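You operate a simulated robot arm through the tools that you are given. There is no shell and no other tool.

You run a simulated robot arm. Do the job below in one go: nothing can be reset, and whatever is moved stays where it is left.

Task
Take the cable off the wheel and rollers and lay its yellow sleeve in the cradle by the rollers.
Fine: first push the white pipe in, lift the roller lever, turn knob one to LOOSE and raise slider one; leave them so.

It is judged by the outcome, as a careful person would: the job done as asked, and still so three seconds after it is handed in. It fails if anything else is knocked over, pushed out of place, dropped, spilled or broken.

Robot
A 7-joint arm with a two-finger parallel gripper, fixed in place. Base frame: the origin is at the foot of the arm, x ahead of it, y to its left, z up. Lengths are in m, angles in degrees, forces in N, time in s.
Its first joint turns from -166.0 to 166.0 degrees. Payload 4.4 kg.
The tool frame sits at the grasp point between the pads (the TCP): z along the fingers, y along the line on which they close. The tips reach 0.023 m beyond it. Largest opening 0.094 m; finger width 0.038, thickness 0.01; the body of the gripper, 0.054 by 0.096 m, starts 0.039 m behind the TCP.
Orientation is that of the tool frame in the base frame, as a unit quaternion [w, x, y, z]. With the fingers straight down and closing along the base's y, the tool's x points along the base's -x, its y along +y and its z along -z.

Tools
- The arm moves only by the tool apply_moves. Its argument "targets" is a list of rows, each a list of 3 entries, a list of its own where there are three numbers: the shift along the tool's x, y, z in mm, then the turn, a rotation vector about the tool's x, y, z in degrees, then the gripper command, from -1 (shut) to 1 (fully open), values between in proportion. In form: [[[tx, ty, tz], [rx, ry, rz], hand], ...]. A call has 1 to 20 rows; each row shifts and turns the commanded pose from where the row before left it, along the tool's axes as they then stand. Rows are played at 5 a second. More than 0.05 m and 8.6 degrees between two rows, or a gripper value outside its range, and nothing of the call is played. Where a pose cannot be reached the arm comes as near as it can. A force on the tool above 50 N (or 10 N above the force at the start of the call, whichever is more), or a blocked arm, ends the call early, and 0.2 s more pass. Each finger travels about 0.072 m/s and halts on what it meets, pressing with about 24 N; the grip force reading is that of the motor and also rises with nothing between the fingers. The clock runs only during rows and for 0.2 s after the last one: add rows that do not move to give the fingers time. The reply holds the time, the measured pose of the TCP, the force on the tool along the base axes, the opening and the grip force, in the units named above and with some noise, with the torque about the TCP (base axes, N m) and any sound that the robot's microphone picked up, and new pictures: "pictures" is both (left out), scene, wrist or none.
- Cameras (640 x 400 px; columns grow to the right, rows downward): "scene" is fixed at [0.0494, -0.4981, 1.6453]; the picture's right is [0.72, -0.69, 0.00], its down [-0.34, -0.36, -0.87] and it looks along [0.60, 0.63, -0.49] (base axes); focal length 326 px, centre (320, 200). "wrist" rides on the gripper at [0.087, 0.016, -0.074] in the tool frame; the picture's right is [-0.18, 0.98, 0.00], its down [-0.58, -0.11, -0.81] and it looks along [-0.79, -0.15, 0.59] (tool axes); focal length 243 px, centre (320, 200). There is no depth. A picture from a camera that has moved, and an enlarged one, comes with that camera's place and axes in the base frame and with its lens.
- zoom(camera, box): a new picture of the part [left, top, right, bottom] of that camera's present view, enlarged. It takes no simulated time.
- hand_in(): hands the job in; it is judged then, once.

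Nothing tells you positions but the pictures and the camera data. Unless the task says otherwise, let go and move clear before handing in.

The tools are called after "Emit:" by a JSON object that holds its "name" and its "arguments". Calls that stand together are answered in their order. apply_moves: Moves the arm, as the interface text tells. Its arguments: {"type":"object","properties":{"targets":{"type":"array"},"pictures":{"type":"string","enum":["both","scene","wrist","none"]}},"required":["targets"]} The other tools are called the same way: zoom (camera, box) takes an enlarged picture of a part of a camera's view; hand_in () hands the job in.

At the start:

```text
time: 0.0
eef_pos: [0.5543, 0.2202, 1.3776]
tool_rot: [0.0, 0.001, 1.0, 0.0]
ft_force: [-0.3, -0.8, -1.4]
moment: [0.01, -0.02, -0.02]
opening: 0.0941
grip_force: 0.0
```

scene: 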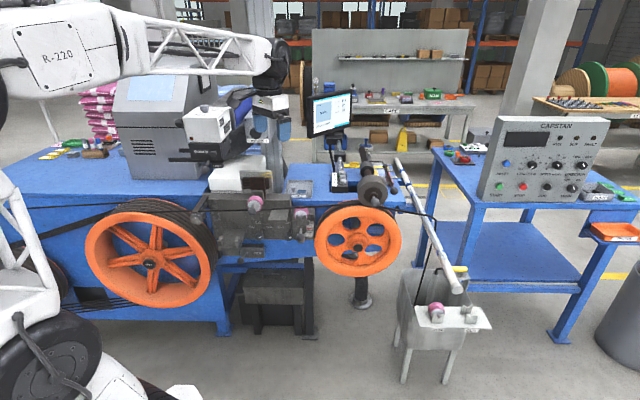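
wrist: 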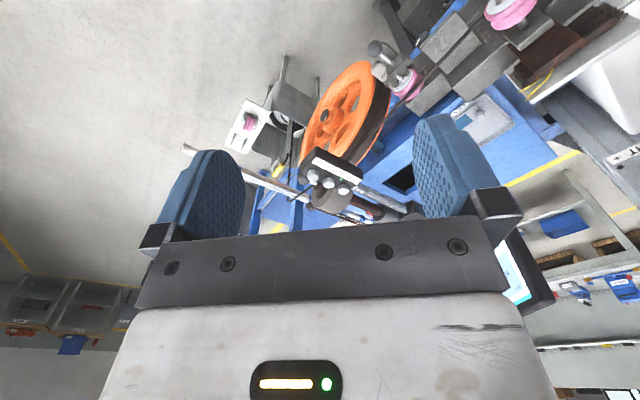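

I see a cable machine with two orange wheels, a roller stand at lower right, and a white pipe leading to it. I'll zoom in on the parts before moving anything.

Emit:
{"name": "zoom", "arguments": {"camera": "scene", "box": [380, 240, 500, 390]}}

Emit:
{"name": "zoom", "arguments": {"camera": "scene", "box": [300, 140, 480, 290]}}

Emit:
{"name": "zoom", "arguments": {"camera": "scene", "box": [470, 100, 640, 240]}}

Emit:
{"name": "zoom", "arguments": {"camera": "scene", "box": [200, 140, 330, 260]}}

Emit:
{"name": "zoom", "arguments": {"camera": "wrist", "box": [160, 0, 560, 240]}}

```text
2.67 times, centred on (440, 315) of scene
camera zoom: at [0.0494, -0.4981, 1.6453], right [0.72, -0.69, 0.0], down [-0.34, -0.36, -0.87], along [0.6, 0.63, -0.49], focal length 869 px, centre (0, -107)
```

zoom: 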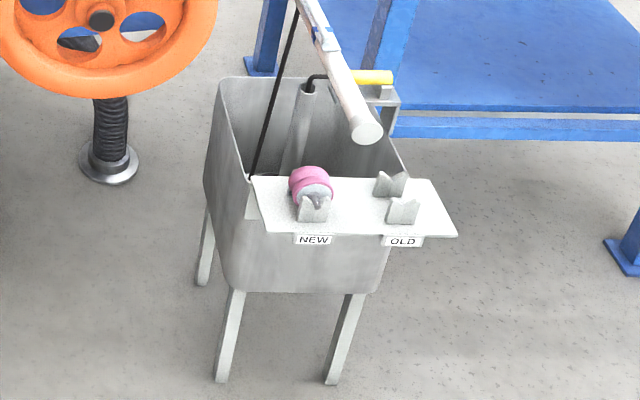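

```text
2.67 times, centred on (390, 215) of scene
camera zoom: at [0.0494, -0.4981, 1.6453], right [0.72, -0.69, 0.0], down [-0.34, -0.36, -0.87], along [0.6, 0.63, -0.49], focal length 869 px, centre (133, 160)
```

zoom: 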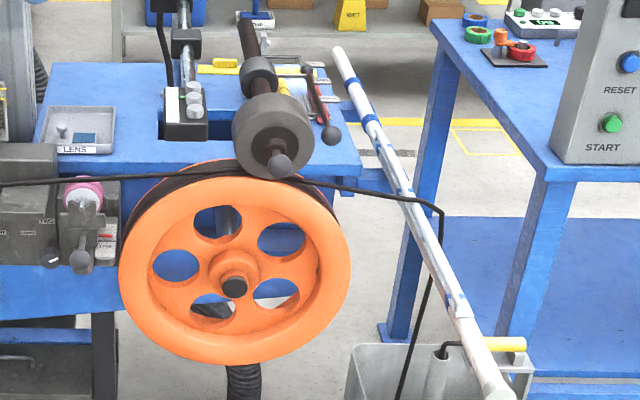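

```text
2.86 times, centred on (555, 170) of scene
camera zoom: at [0.0494, -0.4981, 1.6453], right [0.72, -0.69, 0.0], down [-0.34, -0.36, -0.87], along [0.6, 0.63, -0.49], focal length 931 px, centre (-351, 286)
```

zoom: 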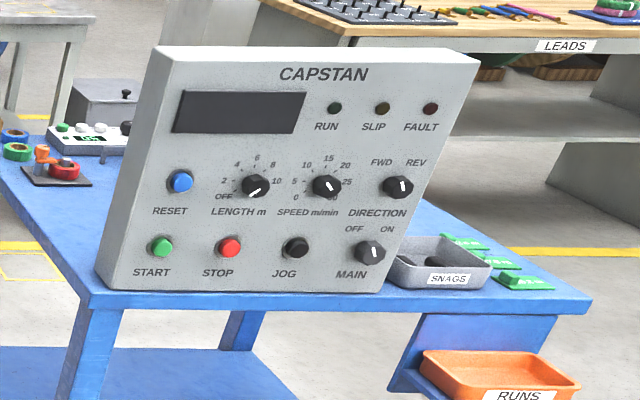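

```text
3.33 times, centred on (265, 200) of scene
camera zoom: at [0.0494, -0.4981, 1.6453], right [0.72, -0.69, 0.0], down [-0.34, -0.36, -0.87], along [0.6, 0.63, -0.49], focal length 1087 px, centre (503, 200)
```

zoom: 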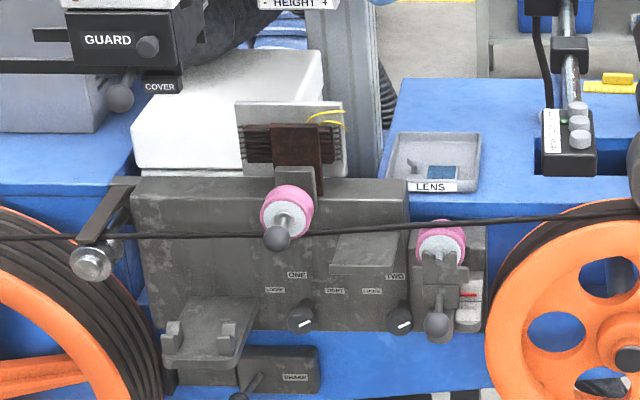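

```text
1.60 times, centred on (360, 120) of wrist
camera zoom: at [0.4693, 0.2375, 1.4514], right [0.18, 0.98, 0.0], down [0.58, -0.11, 0.81], along [0.79, -0.15, -0.59], focal length 388 px, centre (256, 328)
```

zoom: 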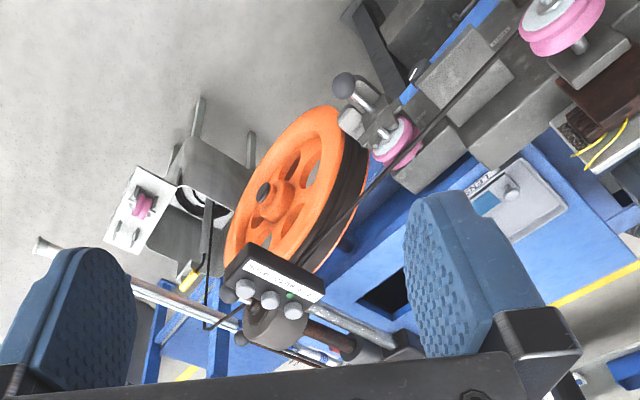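

The cable seems to run from the spool past the pink rollers, over the right wheel and into the bin. I'll look closer at the labels, levers, pipe and the yellow sleeve.

Emit:
{"name": "zoom", "arguments": {"camera": "scene", "box": [230, 180, 310, 230]}}

Emit:
{"name": "zoom", "arguments": {"camera": "scene", "box": [230, 205, 320, 260]}}

Emit:
{"name": "zoom", "arguments": {"camera": "scene", "box": [340, 140, 420, 200]}}

Emit:
{"name": "zoom", "arguments": {"camera": "scene", "box": [180, 190, 260, 260]}}

Emit:
{"name": "zoom", "arguments": {"camera": "scene", "box": [400, 250, 500, 340]}}

Emit:
{"name": "zoom", "arguments": {"camera": "scene", "box": [385, 150, 475, 300]}}

Emit:
{"name": "zoom", "arguments": {"camera": "scene", "box": [180, 80, 320, 190]}}

Emit:
{"name": "zoom", "arguments": {"camera": "scene", "box": [60, 180, 230, 320]}}

```text
8.00 times, centred on (270, 205) of scene
camera zoom: at [0.0494, -0.4981, 1.6453], right [0.72, -0.69, 0.0], down [-0.34, -0.36, -0.87], along [0.6, 0.63, -0.49], focal length 2608 px, centre (720, 160)
```

zoom: 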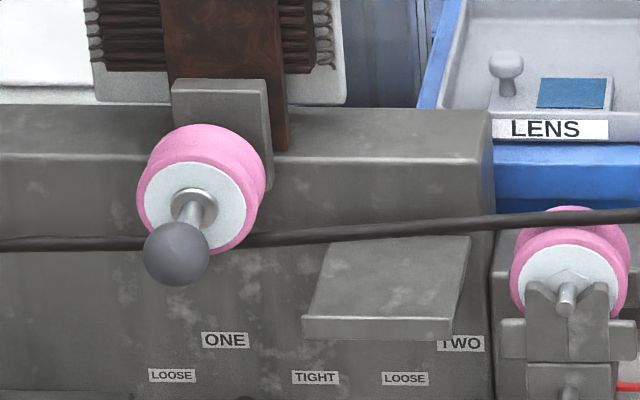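

```text
7.11 times, centred on (275, 232) of scene
camera zoom: at [0.0494, -0.4981, 1.6453], right [0.72, -0.69, 0.0], down [-0.34, -0.36, -0.87], along [0.6, 0.63, -0.49], focal length 2318 px, centre (640, -31)
```

zoom: 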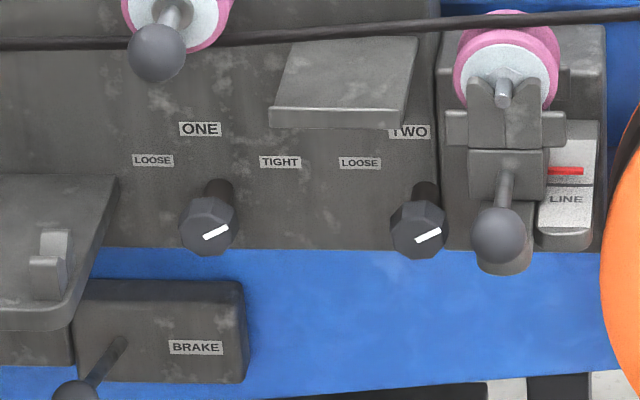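

```text
6.67 times, centred on (380, 170) of scene
camera zoom: at [0.0494, -0.4981, 1.6453], right [0.72, -0.69, 0.0], down [-0.34, -0.36, -0.87], along [0.6, 0.63, -0.49], focal length 2173 px, centre (-80, 400)
```

zoom: 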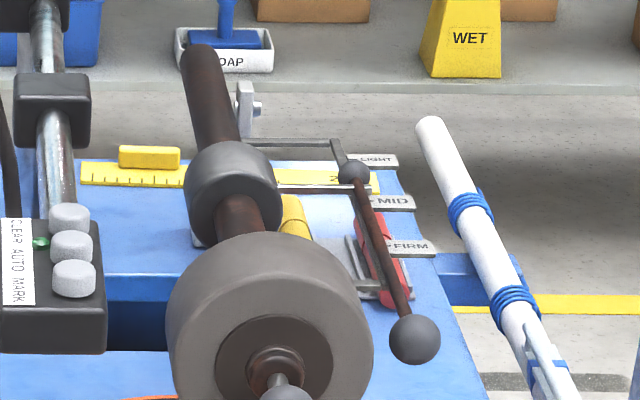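

```text
5.71 times, centred on (220, 225) of scene
camera zoom: at [0.0494, -0.4981, 1.6453], right [0.72, -0.69, 0.0], down [-0.34, -0.36, -0.87], along [0.6, 0.63, -0.49], focal length 1863 px, centre (891, 57)
```

zoom: 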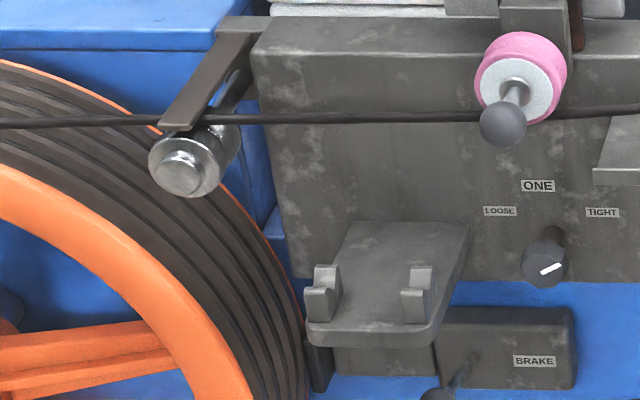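

```text
4.44 times, centred on (450, 295) of scene
camera zoom: at [0.0494, -0.4981, 1.6453], right [0.72, -0.69, 0.0], down [-0.34, -0.36, -0.87], along [0.6, 0.63, -0.49], focal length 1449 px, centre (-258, -222)
```

zoom: 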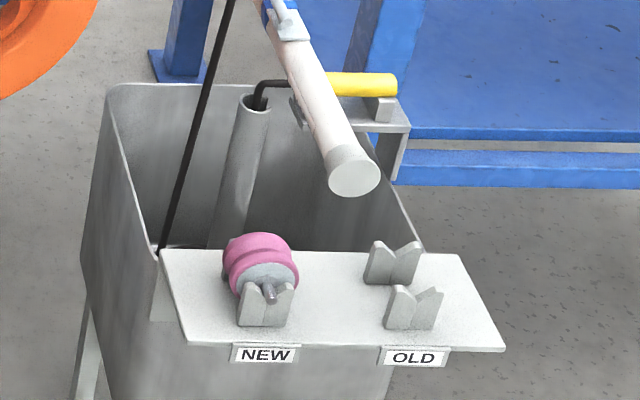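

```text
2.67 times, centred on (430, 225) of scene
camera zoom: at [0.0494, -0.4981, 1.6453], right [0.72, -0.69, 0.0], down [-0.34, -0.36, -0.87], along [0.6, 0.63, -0.49], focal length 869 px, centre (27, 133)
```

zoom: 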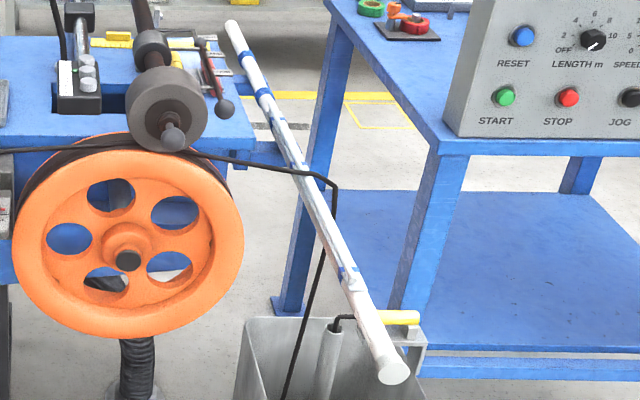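

```text
3.64 times, centred on (250, 135) of scene
camera zoom: at [0.0494, -0.4981, 1.6453], right [0.72, -0.69, 0.0], down [-0.34, -0.36, -0.87], along [0.6, 0.63, -0.49], focal length 1185 px, centre (574, 436)
```

zoom: 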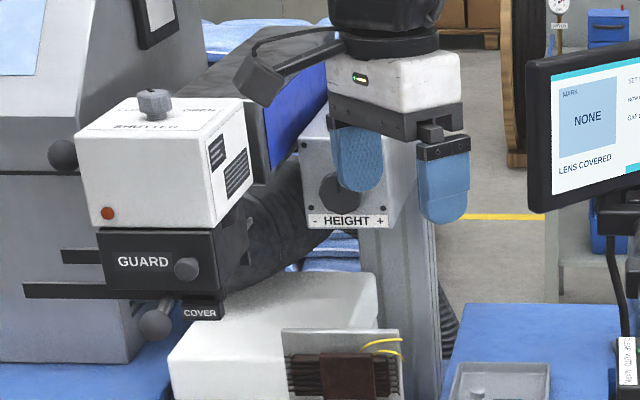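

```text
2.86 times, centred on (145, 250) of scene
camera zoom: at [0.0494, -0.4981, 1.6453], right [0.72, -0.69, 0.0], down [-0.34, -0.36, -0.87], along [0.6, 0.63, -0.49], focal length 931 px, centre (820, 57)
```

zoom: 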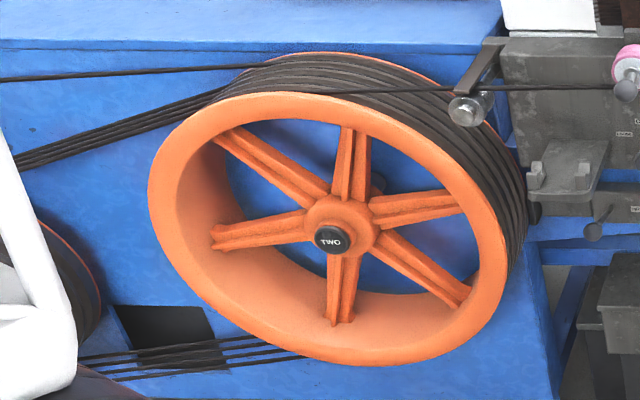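

Rough triangulation puts the pipe's near end at about (0.89, -0.25, 0.89) and the pink rollers at z ≈ 0.95. The machine front faces along (0.7, 0.7). I'll zoom further on the pipe, levers and slider details.

Emit:
{"name": "zoom", "arguments": {"camera": "scene", "box": [390, 150, 430, 190]}}

Emit:
{"name": "zoom", "arguments": {"camera": "scene", "box": [390, 185, 450, 225]}}

Emit:
{"name": "zoom", "arguments": {"camera": "scene", "box": [410, 215, 480, 275]}}

Emit:
{"name": "zoom", "arguments": {"camera": "scene", "box": [340, 165, 410, 215]}}

Emit:
{"name": "zoom", "arguments": {"camera": "wrist", "box": [180, 130, 340, 230]}}

Emit:
{"name": "zoom", "arguments": {"camera": "wrist", "box": [360, 0, 480, 100]}}

Emit:
{"name": "zoom", "arguments": {"camera": "wrist", "box": [460, 0, 600, 90]}}

Emit:
{"name": "zoom", "arguments": {"camera": "wrist", "box": [280, 60, 440, 220]}}

```text
10.00 times, centred on (410, 170) of scene
camera zoom: at [0.0494, -0.4981, 1.6453], right [0.72, -0.69, 0.0], down [-0.34, -0.36, -0.87], along [0.6, 0.63, -0.49], focal length 3260 px, centre (-580, 500)
```

zoom: 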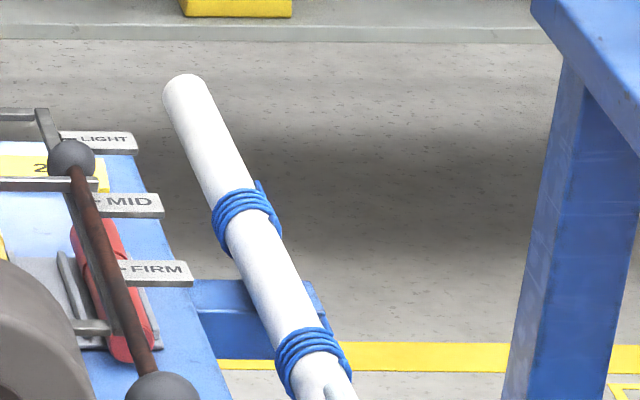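

```text
10.00 times, centred on (420, 205) of scene
camera zoom: at [0.0494, -0.4981, 1.6453], right [0.72, -0.69, 0.0], down [-0.34, -0.36, -0.87], along [0.6, 0.63, -0.49], focal length 3260 px, centre (-680, 150)
```

zoom: 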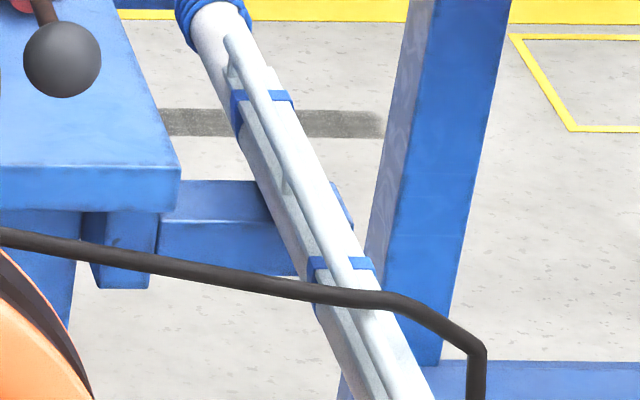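

```text
6.67 times, centred on (445, 245) of scene
camera zoom: at [0.0494, -0.4981, 1.6453], right [0.72, -0.69, 0.0], down [-0.34, -0.36, -0.87], along [0.6, 0.63, -0.49], focal length 2173 px, centre (-513, -100)
```

zoom: 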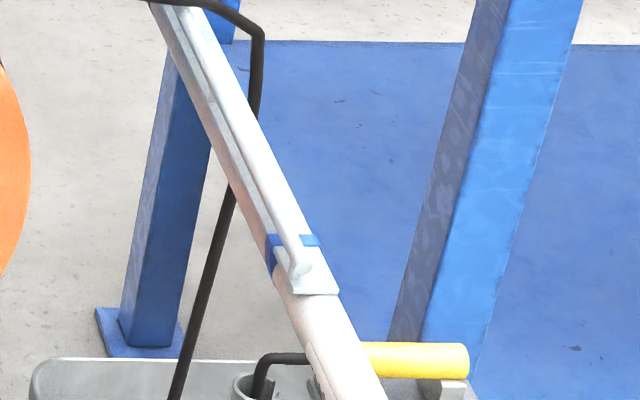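

```text
8.00 times, centred on (375, 190) of scene
camera zoom: at [0.0494, -0.4981, 1.6453], right [0.72, -0.69, 0.0], down [-0.34, -0.36, -0.87], along [0.6, 0.63, -0.49], focal length 2608 px, centre (-120, 280)
```

zoom: 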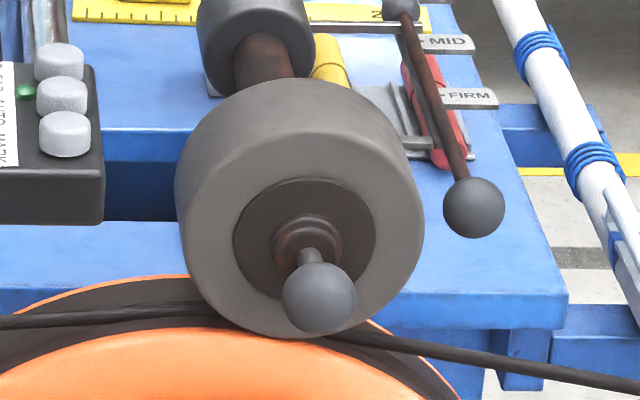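

```text
4.00 times, centred on (260, 180) of wrist
camera zoom: at [0.4693, 0.2375, 1.4514], right [0.18, 0.98, 0.0], down [0.58, -0.11, 0.81], along [0.79, -0.15, -0.59], focal length 970 px, centre (560, 280)
```

zoom: 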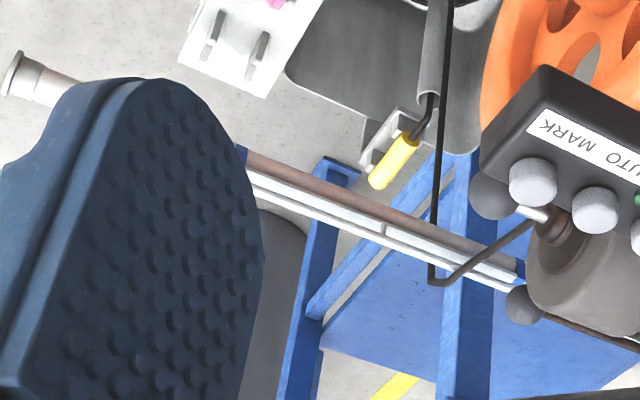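

```text
4.00 times, centred on (420, 50) of wrist
camera zoom: at [0.4693, 0.2375, 1.4514], right [0.18, 0.98, 0.0], down [0.58, -0.11, 0.81], along [0.79, -0.15, -0.59], focal length 970 px, centre (-80, 800)
```

zoom: 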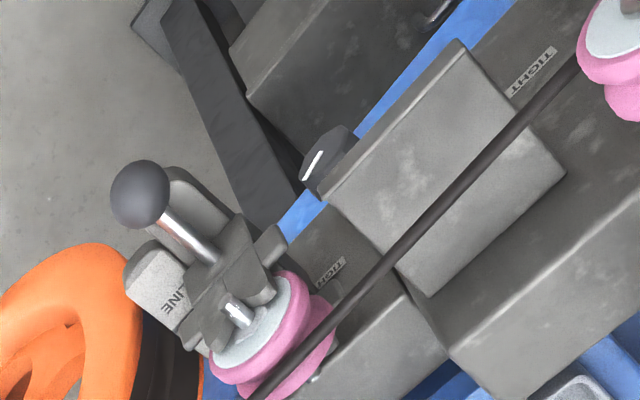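

```text
4.44 times, centred on (530, 45) of wrist
camera zoom: at [0.4693, 0.2375, 1.4514], right [0.18, 0.98, 0.0], down [0.58, -0.11, 0.81], along [0.79, -0.15, -0.59], focal length 1078 px, centre (-613, 889)
```

zoom: 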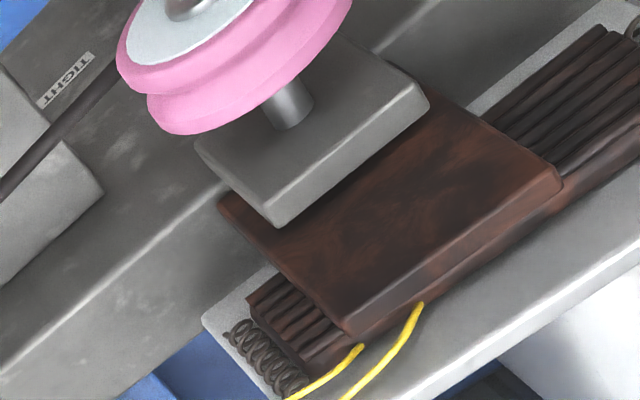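

```text
2.50 times, centred on (360, 140) of wrist
camera zoom: at [0.4693, 0.2375, 1.4514], right [0.18, 0.98, 0.0], down [0.58, -0.11, 0.81], along [0.79, -0.15, -0.59], focal length 606 px, centre (220, 350)
```

zoom: 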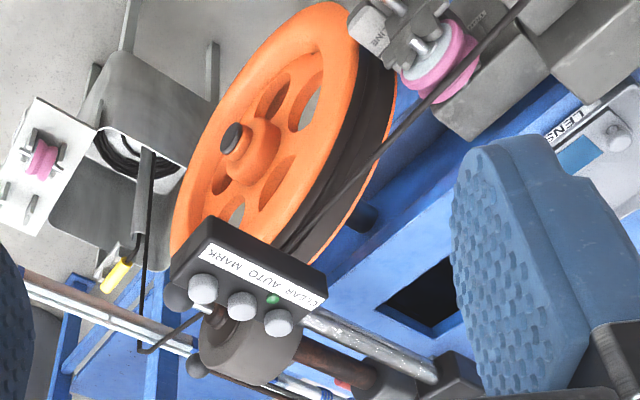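

The sleeve's free end appears to rest on the bin's bracket, at roughly (1.27, -0.12, 0.65). I'll turn the tool 45° so the wrist camera faces the machine squarely and gives a second view.

Emit:
{"name": "apply_moves", "arguments": {"targets": [[[0, 0, 0], [0, 0, -7.5], 1], [[0, 0, 0], [0, 0, -7.5], 1], [[0, 0, 0], [0, 0, -7.5], 1], [[0, 0, 0], [0, 0, -7.5], 1], [[0, 0, 0], [0, 0, -7.5], 1], [[0, 0, 0], [0, 0, -7.5], 1]]}}

```text
time: 1.4
eef_pos: [0.557, 0.2209, 1.3771]
tool_rot: [0.0, -0.384, 0.923, -0.001]
ft_force: [0.6, 0.7, 1.4]
moment: [-0.01, 0.03, 0.01]
opening: 0.0938
grip_force: 0.0
camera wrist: at [0.4833, 0.1717, 1.4514], right [-0.57, 0.82, 0.0], down [0.49, 0.33, 0.81], along [0.66, 0.46, -0.59], focal length 243 px, centre (320, 200)
```

scene: 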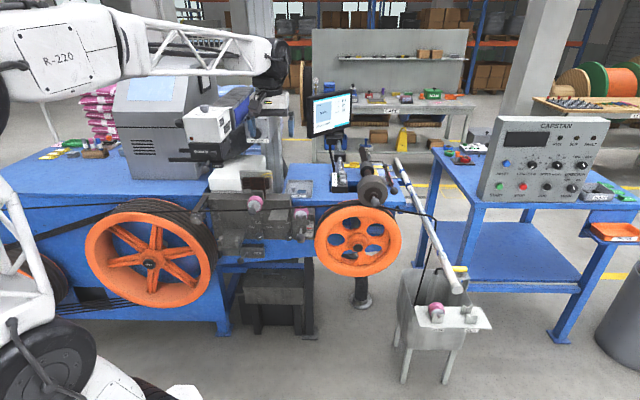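
wrist: 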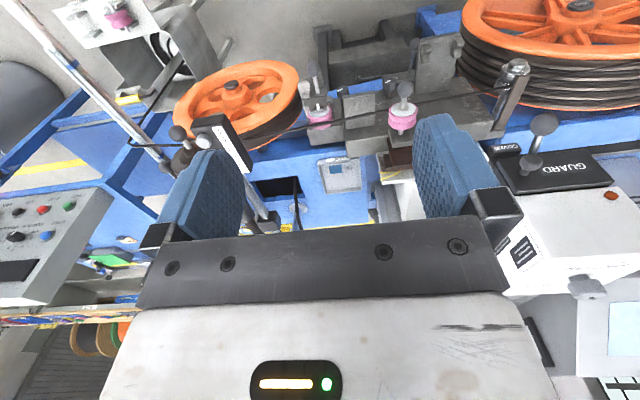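

This view shows the whole machine upside-down. I'll zoom into its parts to pin down positions.

Emit:
{"name": "zoom", "arguments": {"camera": "wrist", "box": [280, 60, 440, 160]}}

Emit:
{"name": "zoom", "arguments": {"camera": "wrist", "box": [100, 60, 300, 200]}}

Emit:
{"name": "zoom", "arguments": {"camera": "wrist", "box": [0, 0, 240, 150]}}

Emit:
{"name": "zoom", "arguments": {"camera": "wrist", "box": [400, 0, 640, 150]}}

Emit:
{"name": "zoom", "arguments": {"camera": "wrist", "box": [300, 0, 480, 110]}}

```text
4.00 times, centred on (360, 110) of wrist
camera zoom: at [0.4833, 0.1717, 1.4514], right [-0.57, 0.82, 0.0], down [0.49, 0.33, 0.81], along [0.66, 0.46, -0.59], focal length 970 px, centre (160, 560)
```

zoom: 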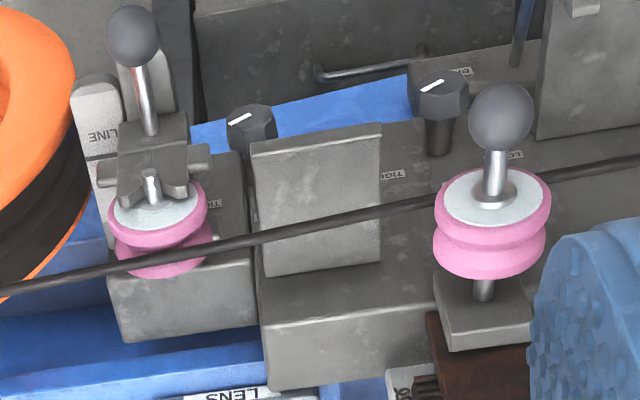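

```text
2.86 times, centred on (200, 130) of wrist
camera zoom: at [0.4833, 0.1717, 1.4514], right [-0.57, 0.82, 0.0], down [0.49, 0.33, 0.81], along [0.66, 0.46, -0.59], focal length 693 px, centre (663, 400)
```

zoom: 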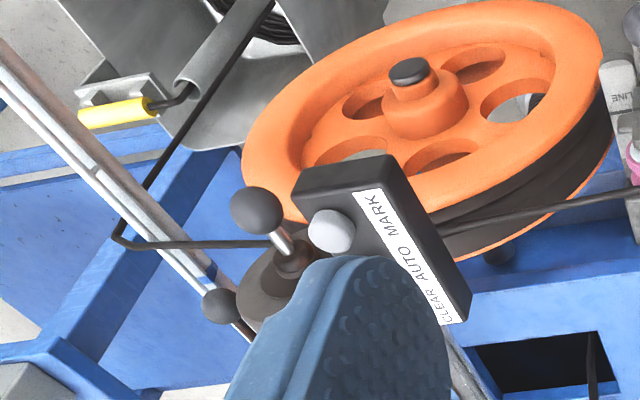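

```text
2.67 times, centred on (120, 75) of wrist
camera zoom: at [0.4833, 0.1717, 1.4514], right [-0.57, 0.82, 0.0], down [0.49, 0.33, 0.81], along [0.66, 0.46, -0.59], focal length 647 px, centre (853, 533)
```

zoom: 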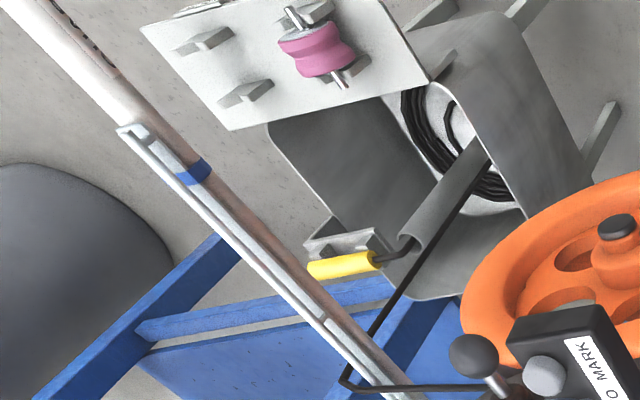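

```text
2.67 times, centred on (520, 75) of wrist
camera zoom: at [0.4833, 0.1717, 1.4514], right [-0.57, 0.82, 0.0], down [0.49, 0.33, 0.81], along [0.66, 0.46, -0.59], focal length 647 px, centre (-213, 533)
```

zoom: 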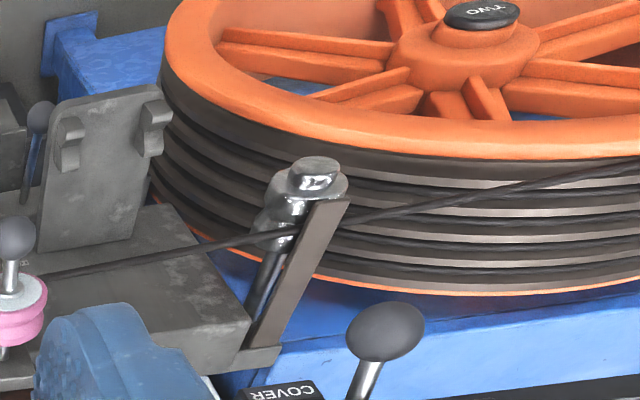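

```text
3.56 times, centred on (390, 55) of wrist
camera zoom: at [0.4833, 0.1717, 1.4514], right [-0.57, 0.82, 0.0], down [0.49, 0.33, 0.81], along [0.66, 0.46, -0.59], focal length 863 px, centre (71, 716)
```

zoom: 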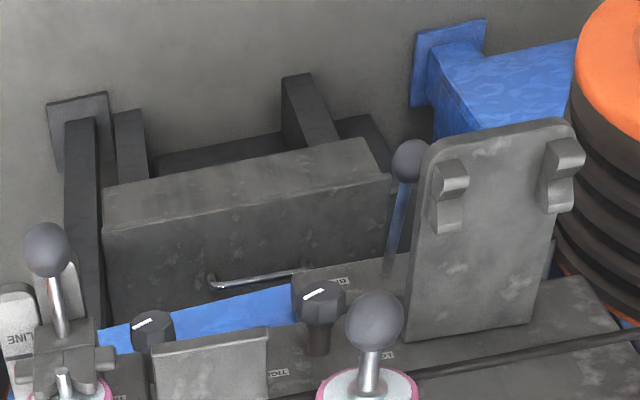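

The cradle is the horizontal shelf with two forks left of the rollers. Next I'll move right, staying high, to look at the pipe, the press-roller lever and the bin.

Emit:
{"name": "apply_moves", "arguments": {"targets": [[[12, -45, 4], [0, 0, 0], 1], [[12, -45, 4], [0, 0, 0], 1], [[12, -45, 4], [0, 0, 0], 1], [[12, -45, 4], [0, 0, 0], 1], [[12, -45, 4], [0, 0, 0], 1], [[12, -45, 4], [0, 0, 0], 1], [[12, -45, 4], [0, 0, 0], 1], [[12, -45, 4], [0, 0, 0], 1]]}}

```text
time: 3.2
eef_pos: [0.7422, -0.1025, 1.3465]
tool_rot: [0.001, -0.383, 0.924, 0.001]
ft_force: [-0.1, -0.1, 0.1]
moment: [-0.03, -0.03, -0.03]
opening: 0.094
grip_force: 0.1
camera wrist: at [0.6698, -0.1511, 1.4198], right [-0.56, 0.83, 0.0], down [0.49, 0.33, 0.81], along [0.67, 0.46, -0.59], focal length 243 px, centre (320, 200)
```

scene: 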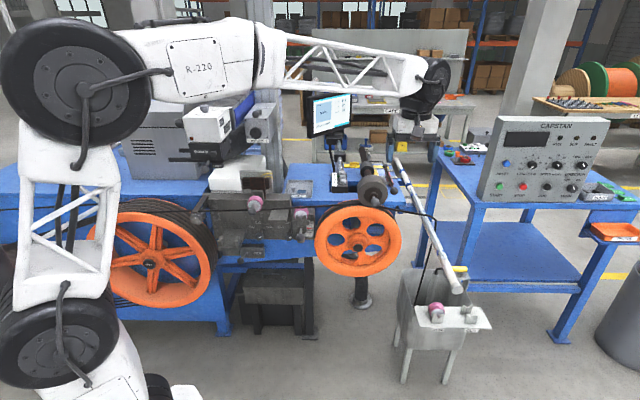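
wrist: 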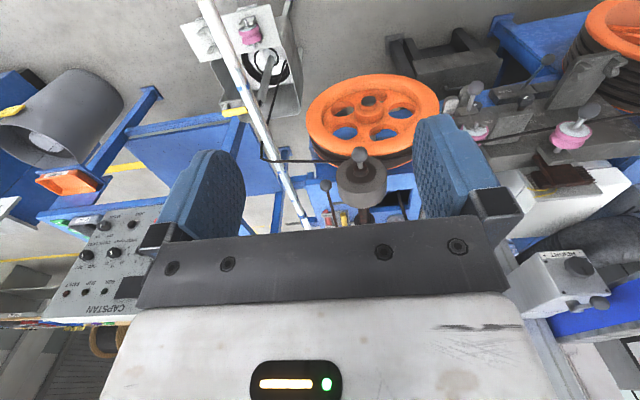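

Now I can zoom on the pipe, bin, lever and wheel from this side.

Emit:
{"name": "zoom", "arguments": {"camera": "wrist", "box": [180, 0, 310, 120]}}

Emit:
{"name": "zoom", "arguments": {"camera": "wrist", "box": [220, 100, 420, 240]}}

Emit:
{"name": "zoom", "arguments": {"camera": "wrist", "box": [290, 60, 450, 170]}}

Emit:
{"name": "zoom", "arguments": {"camera": "wrist", "box": [440, 60, 640, 190]}}

Emit:
{"name": "zoom", "arguments": {"camera": "scene", "box": [0, 250, 250, 400]}}

```text
3.33 times, centred on (245, 60) of wrist
camera zoom: at [0.6698, -0.1511, 1.4198], right [-0.56, 0.83, 0.0], down [0.49, 0.33, 0.81], along [0.67, 0.46, -0.59], focal length 809 px, centre (570, 667)
```

zoom: 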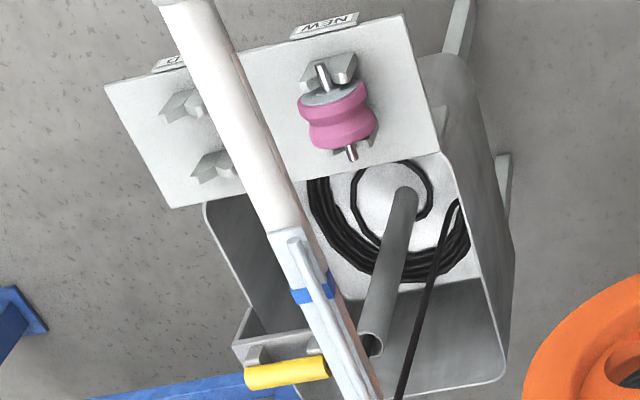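

```text
2.86 times, centred on (320, 170) of wrist
camera zoom: at [0.6698, -0.1511, 1.4198], right [-0.56, 0.83, 0.0], down [0.49, 0.33, 0.81], along [0.67, 0.46, -0.59], focal length 693 px, centre (320, 286)
```

zoom: 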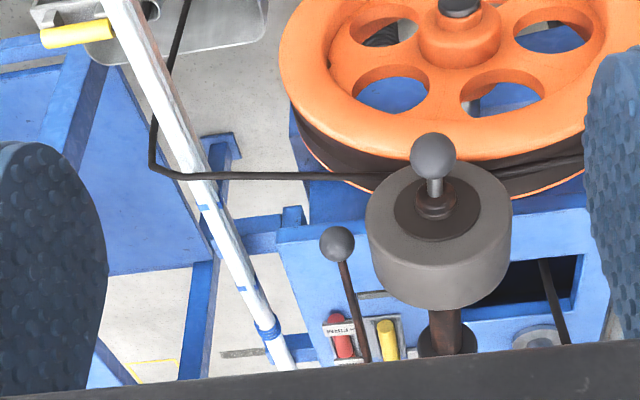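

```text
3.64 times, centred on (370, 115) of wrist
camera zoom: at [0.6698, -0.1511, 1.4198], right [-0.56, 0.83, 0.0], down [0.49, 0.33, 0.81], along [0.67, 0.46, -0.59], focal length 882 px, centre (138, 509)
```

zoom: 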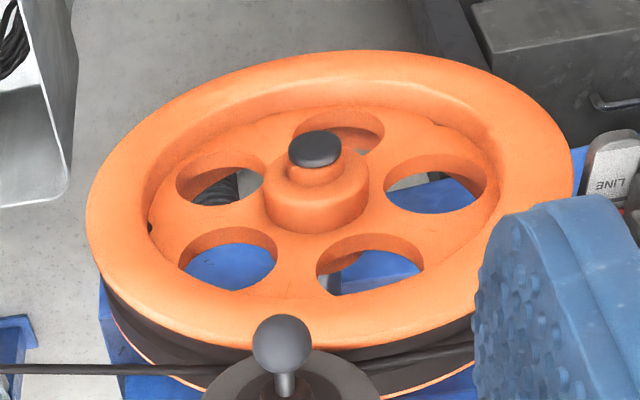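

```text
3.08 times, centred on (540, 125) of wrist
camera zoom: at [0.6698, -0.1511, 1.4198], right [-0.56, 0.83, 0.0], down [0.49, 0.33, 0.81], along [0.67, 0.46, -0.59], focal length 746 px, centre (-357, 431)
```

zoom: 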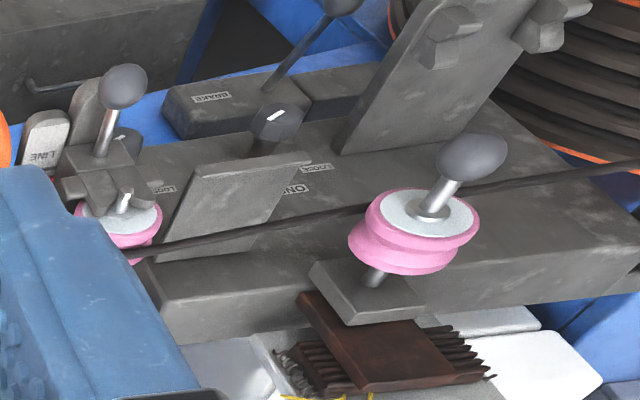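

```text
2.56 times, centred on (125, 325) of scene
camera zoom: at [0.0494, -0.4981, 1.6453], right [0.72, -0.69, 0.0], down [-0.34, -0.36, -0.87], along [0.6, 0.63, -0.49], focal length 834 px, centre (819, -120)
```

zoom: 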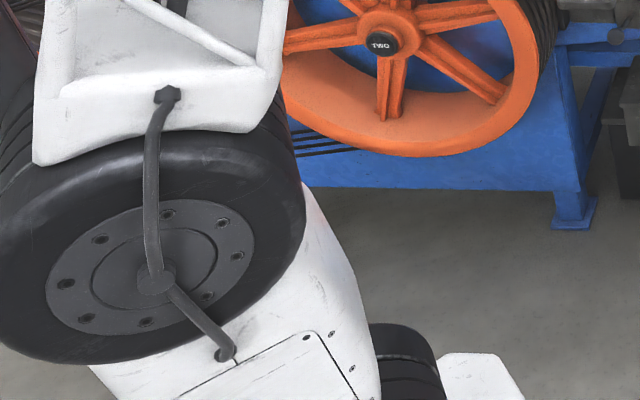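

From here the sleeve still works out at about (1.275, -0.11, 0.645), roughly 1.28 m out. Before committing to a plan I'll test in free air how far the arm reaches with the tool pointing outward.

Emit:
{"name": "apply_moves", "arguments": {"targets": [[[0, 0, 0], [0, 0, 8], 1], [[0, 0, 0], [0, 0, 8], 1], [[0, 0, 0], [0, 0, 8], 1], [[0, 0, 0], [0, 0, 8], 1], [[0, 0, 0], [0, 0, 8], 1], [[0, 0, 0], [0, 0, 8], 1], [[0, 0, 0], [0, -8, 0], 1], [[0, 0, 0], [0, -8, 0], 1], [[0, 0, 0], [0, -8, 0], 1], [[0, 0, 0], [0, -8, 0], 1], [[0, 0, 0], [0, -8, 0], 1], [[0, 0, 0], [0, -8, 0], 1], [[0, 0, 0], [0, -8, 0], 1]]}}

```text
time: 6.0
eef_pos: [0.742, -0.1023, 1.345]
tool_rot: [0.47, 0.023, 0.882, -0.012]
ft_force: [-0.2, 1.2, 0.0]
moment: [0.01, -0.01, -0.02]
opening: 0.0941
grip_force: 0.1
camera wrist: at [0.6336, -0.0791, 1.3143], right [0.15, 0.98, 0.15], down [-0.35, -0.09, 0.93], along [0.92, -0.2, 0.33], focal length 243 px, centre (320, 200)
```

scene: 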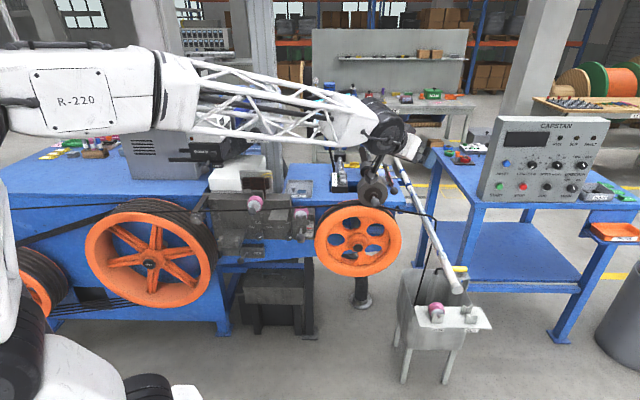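
wrist: 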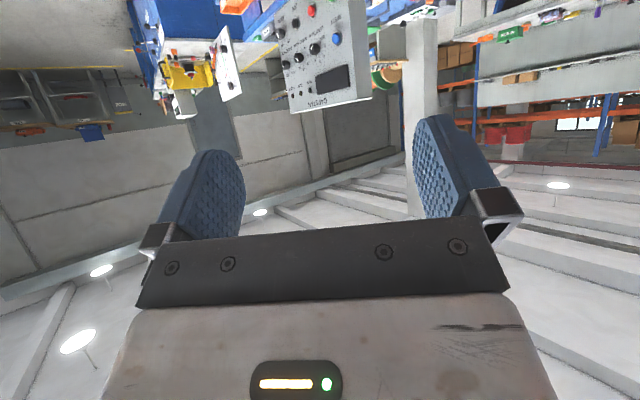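

The arm handles this orientation. I'll extend outward and down in free air above the pipe to find the reach limit.

Emit:
{"name": "apply_moves", "arguments": {"targets": [[[0, 0, 40], [0, 0, 0], 1], [[0, 0, 40], [0, 0, 0], 1], [[0, 0, 40], [0, 0, 0], 1], [[0, 0, 40], [0, 0, 0], 1], [[0, 0, 40], [0, 0, 0], 1], [[0, 0, 40], [0, 0, 0], 1], [[-20, 0, 30], [0, 0, 0], 1], [[-20, 0, 30], [0, 0, 0], 1], [[-20, 0, 30], [0, 0, 0], 1], [[-20, 0, 30], [0, 0, 0], 1], [[-20, 0, 30], [0, 0, 0], 1], [[-20, 0, 30], [0, 0, 0], 1]]}}

```text
time: 8.6
eef_pos: [1.1568, -0.1233, 1.2102]
tool_rot: [0.469, 0.023, 0.883, -0.012]
ft_force: [0.6, 0.4, 0.1]
moment: [0.01, 0.01, 0.0]
opening: 0.0939
grip_force: 0.0
camera wrist: at [1.0482, -0.1008, 1.179], right [0.15, 0.98, 0.15], down [-0.35, -0.09, 0.93], along [0.92, -0.2, 0.33], focal length 243 px, centre (320, 200)
```

scene: 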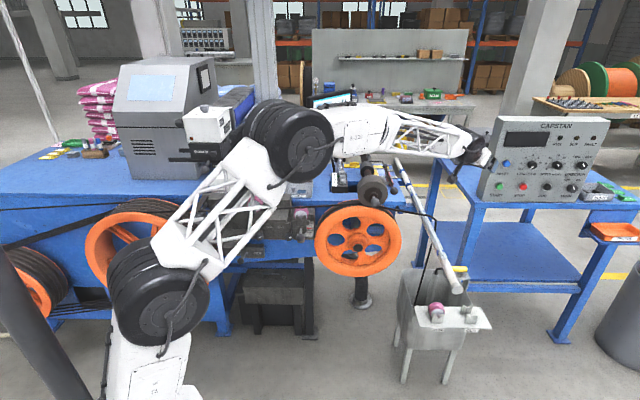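
wrist: 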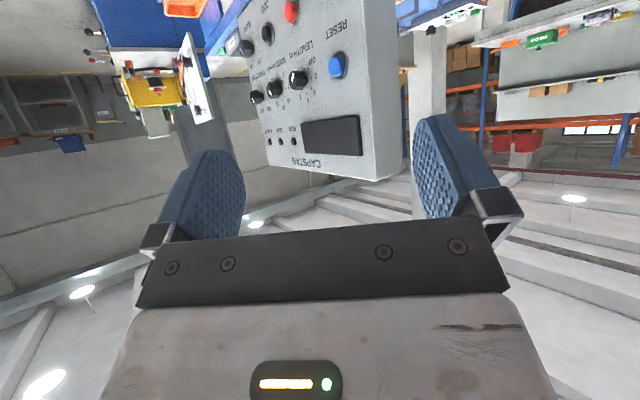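

The arm still has a comfortable elbow bend at 1.16 m, so the sleeve should be reachable once the pipe is out of the way. I'll tip the tool back down here to look into the bin from above.

Emit:
{"name": "apply_moves", "arguments": {"targets": [[[0, 0, 0], [0, 8, 0], 1], [[0, 0, 0], [0, 8, 0], 1], [[0, 0, 0], [0, 8, 0], 1], [[0, 0, 0], [0, 8, 0], 1], [[0, 0, 0], [0, 8, 0], 1], [[0, 0, 0], [0, 8, 0], 1], [[0, 0, 0], [0, 8, 0], 1]]}}

```text
time: 10.2
eef_pos: [1.1557, -0.1232, 1.2119]
tool_rot: [0.0, 0.026, 1.0, 0.001]
ft_force: [-1.2, 0.1, -0.3]
moment: [-0.02, 0.02, -0.01]
opening: 0.0943
grip_force: 0.0
camera wrist: at [1.0715, -0.1021, 1.2855], right [0.24, 0.97, 0.0], down [0.58, -0.14, 0.81], along [0.78, -0.19, -0.59], focal length 243 px, centre (320, 200)
```

scene: 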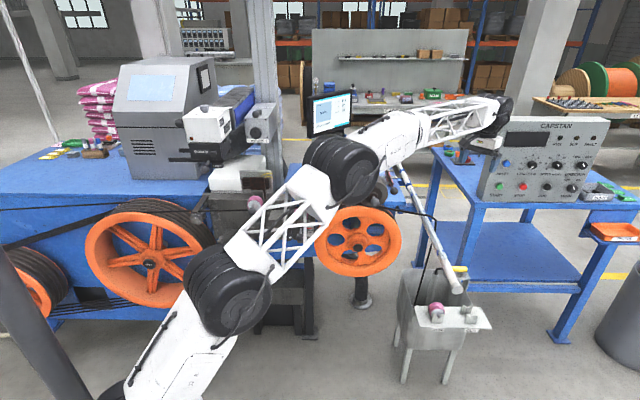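
wrist: 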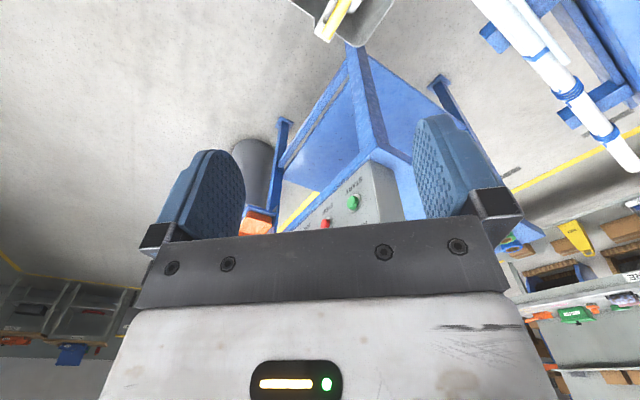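

The arm reaches here even with the tool straight down. I'll zoom on the sleeve and bracket at the top of the wrist view, and on the pipe.

Emit:
{"name": "zoom", "arguments": {"camera": "wrist", "box": [280, 0, 420, 90]}}

Emit:
{"name": "zoom", "arguments": {"camera": "wrist", "box": [450, 0, 640, 180]}}

```text
4.44 times, centred on (350, 45) of wrist
camera zoom: at [1.0715, -0.1021, 1.2855], right [0.24, 0.97, 0.0], down [0.58, -0.14, 0.81], along [0.78, -0.19, -0.59], focal length 1078 px, centre (187, 889)
```

zoom: 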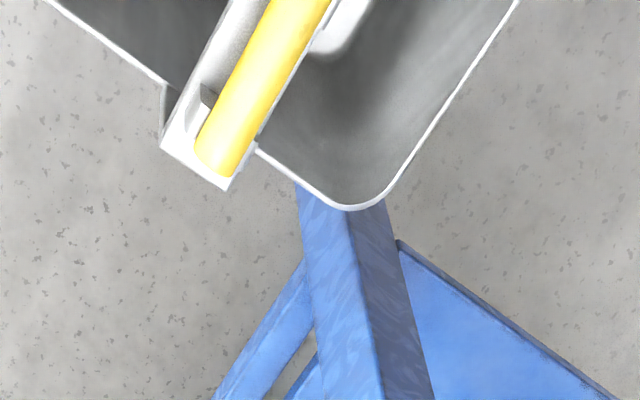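

```text
2.22 times, centred on (545, 90) of wrist
camera zoom: at [1.0715, -0.1021, 1.2855], right [0.24, 0.97, 0.0], down [0.58, -0.14, 0.81], along [0.78, -0.19, -0.59], focal length 539 px, centre (-180, 444)
```

zoom: 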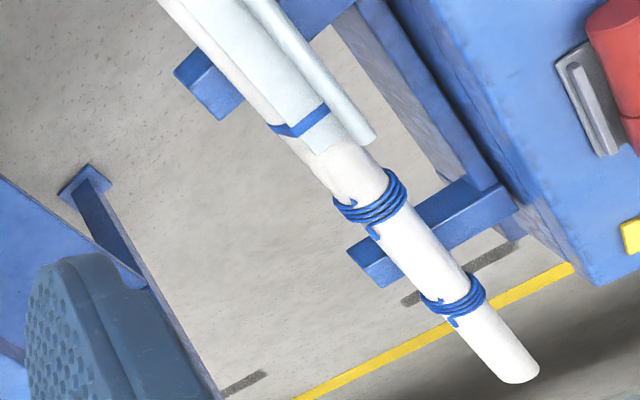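

The pipe runs level at z ≈ 0.89 from (0.887, -0.252) to (1.65, 0.51), along (0.707, 0.707). I'll go round to its near end, turn the tool to match and close the fingers for pushing.

Emit:
{"name": "apply_moves", "arguments": {"targets": [[[38, -23, 0], [0, 0, 0], 1], [[38, -23, 0], [0, 0, 0], 1], [[38, -23, 0], [0, 0, 0], 1], [[38, -23, 0], [0, 0, 0], 1], [[38, -23, 0], [0, 0, 0], 1], [[38, -23, 0], [0, 0, 0], 1], [[38, -23, 0], [0, 0, 0], 1], [[38, -23, 0], [0, 0, 0], 1], [[0, 0, 0], [0, 0, -8], 1], [[0, 0, 0], [0, 0, -8], 1], [[0, 0, 0], [0, 0, -8], 1], [[0, 0, 0], [0, 0, -8], -1], [[0, 0, 0], [0, 0, -8], -1], [[0, 0, 0], [0, 0, -8], -1], [[0, 0, 0], [0, 0, 0], -1]]}}

```text
time: 13.4
eef_pos: [0.8443, -0.2921, 1.2105]
tool_rot: [-0.001, -0.383, 0.924, 0.001]
ft_force: [1.2, 0.1, 0.0]
moment: [-0.02, 0.01, 0.0]
opening: 0.0001
grip_force: 24.1
camera wrist: at [0.7715, -0.3405, 1.2839], right [-0.57, 0.82, 0.0], down [0.49, 0.33, 0.81], along [0.67, 0.46, -0.59], focal length 243 px, centre (320, 200)
```

scene: 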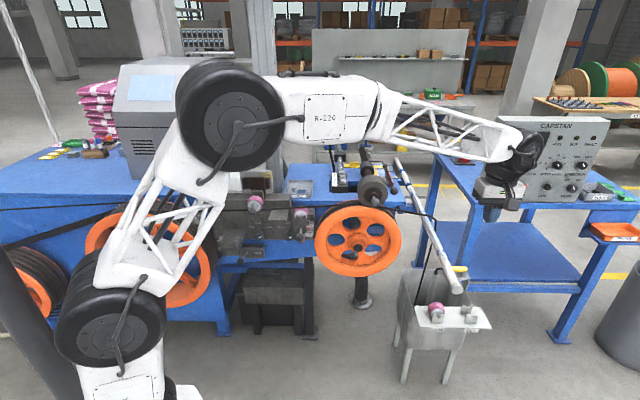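
wrist: 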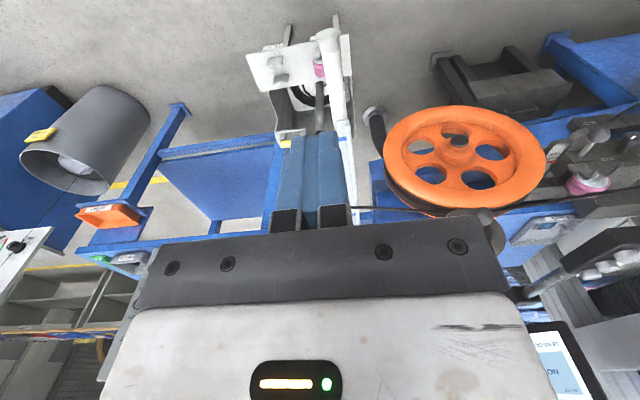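

I can see the pipe end just above the fingers in the wrist view; zooming to fix its position exactly.

Emit:
{"name": "zoom", "arguments": {"camera": "wrist", "box": [240, 0, 400, 100]}}

Emit:
{"name": "zoom", "arguments": {"camera": "wrist", "box": [300, 90, 420, 230]}}

Emit:
{"name": "zoom", "arguments": {"camera": "scene", "box": [400, 120, 580, 320]}}

```text
4.00 times, centred on (320, 50) of wrist
camera zoom: at [0.7715, -0.3405, 1.2839], right [-0.57, 0.82, 0.0], down [0.49, 0.33, 0.81], along [0.67, 0.46, -0.59], focal length 970 px, centre (320, 800)
```

zoom: 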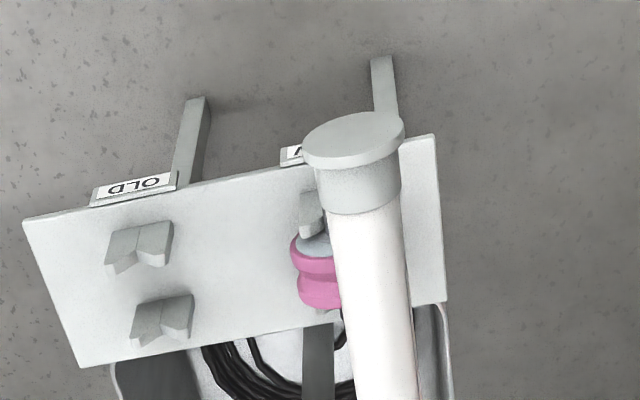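

```text
2.86 times, centred on (360, 160) of wrist
camera zoom: at [0.7715, -0.3405, 1.2839], right [-0.57, 0.82, 0.0], down [0.49, 0.33, 0.81], along [0.67, 0.46, -0.59], focal length 693 px, centre (206, 314)
```

zoom: 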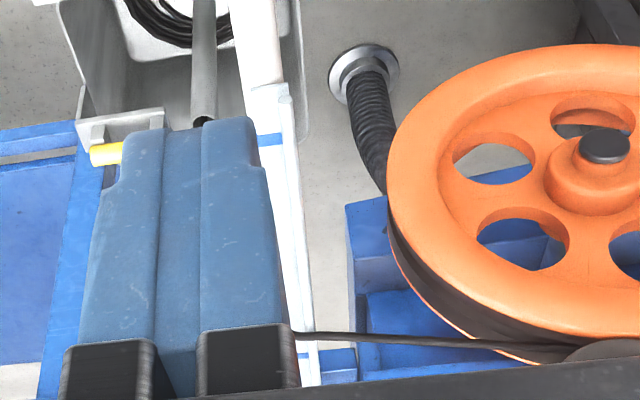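

```text
2.00 times, centred on (490, 220) of scene
camera zoom: at [0.0494, -0.4981, 1.6453], right [0.72, -0.69, 0.0], down [-0.34, -0.36, -0.87], along [0.6, 0.63, -0.49], focal length 652 px, centre (-20, 160)
```

zoom: 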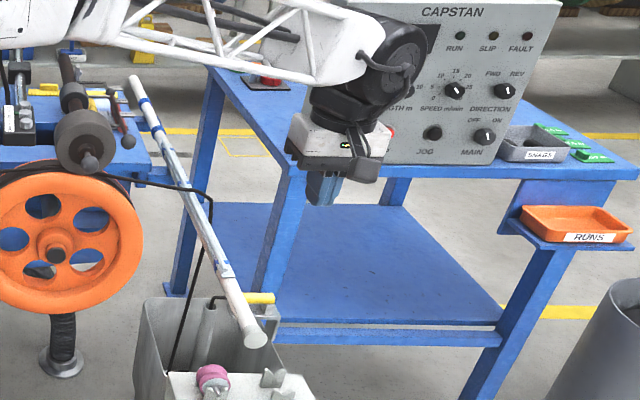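

The cap is centred at about (0.882, -0.251, 0.893), in line with my tool (gap ≈ 36 mm). I'll descend so the closed fingers stand in front of the cap.

Emit:
{"name": "apply_moves", "arguments": {"targets": [[[0, 0, 40], [0, 0, 0], -1], [[0, 0, 40], [0, 0, 0], -1], [[0, 0, 40], [0, 0, 0], -1], [[0, 0, 40], [0, 0, 0], -1], [[0, 0, 40], [0, 0, 0], -1], [[0, 0, 40], [0, 0, 0], -1], [[0, 0, 40], [0, 0, 0], -1], [[0, 3, 38], [0, 0, 0], -1]]}}

```text
time: 15.2
eef_pos: [0.8408, -0.2883, 0.8922]
tool_rot: [0.001, -0.383, 0.924, -0.001]
ft_force: [0.8, -0.7, -0.2]
moment: [0.01, 0.04, -0.03]
opening: 0.0
grip_force: 23.3
camera wrist: at [0.7696, -0.3377, 0.9658], right [-0.56, 0.83, 0.0], down [0.49, 0.33, 0.81], along [0.67, 0.46, -0.59], focal length 243 px, centre (320, 200)
```

scene: 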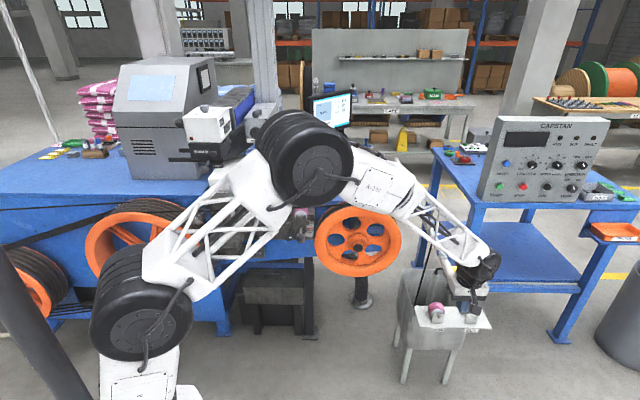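
wrist: 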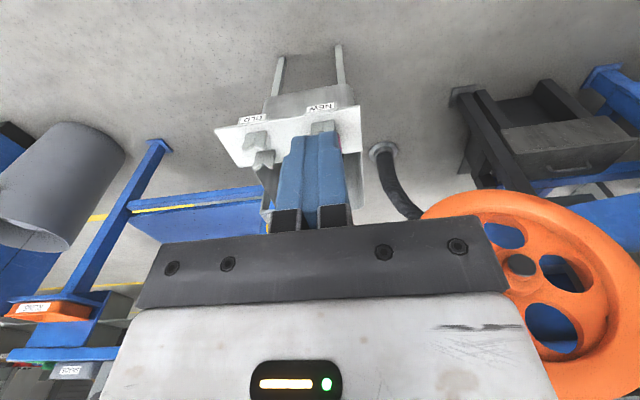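

The fingers are now in front of the cap. I'll check the scene camera view before pushing.

Emit:
{"name": "zoom", "arguments": {"camera": "scene", "box": [400, 220, 530, 330]}}

Emit:
{"name": "zoom", "arguments": {"camera": "wrist", "box": [240, 100, 400, 230]}}

```text
3.64 times, centred on (465, 275) of scene
camera zoom: at [0.0494, -0.4981, 1.6453], right [0.72, -0.69, 0.0], down [-0.34, -0.36, -0.87], along [0.6, 0.63, -0.49], focal length 1185 px, centre (-207, -73)
```

zoom: 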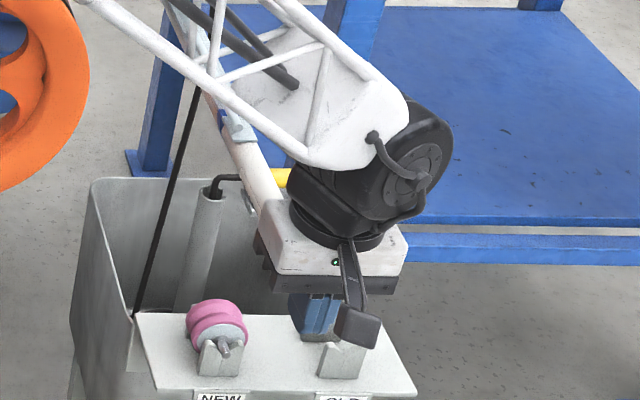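

```text
3.08 times, centred on (320, 165) of wrist
camera zoom: at [0.7696, -0.3377, 0.9658], right [-0.56, 0.83, 0.0], down [0.49, 0.33, 0.81], along [0.67, 0.46, -0.59], focal length 746 px, centre (320, 308)
```

zoom: 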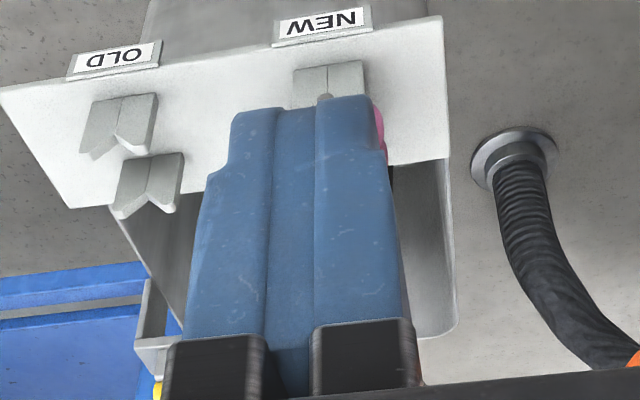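

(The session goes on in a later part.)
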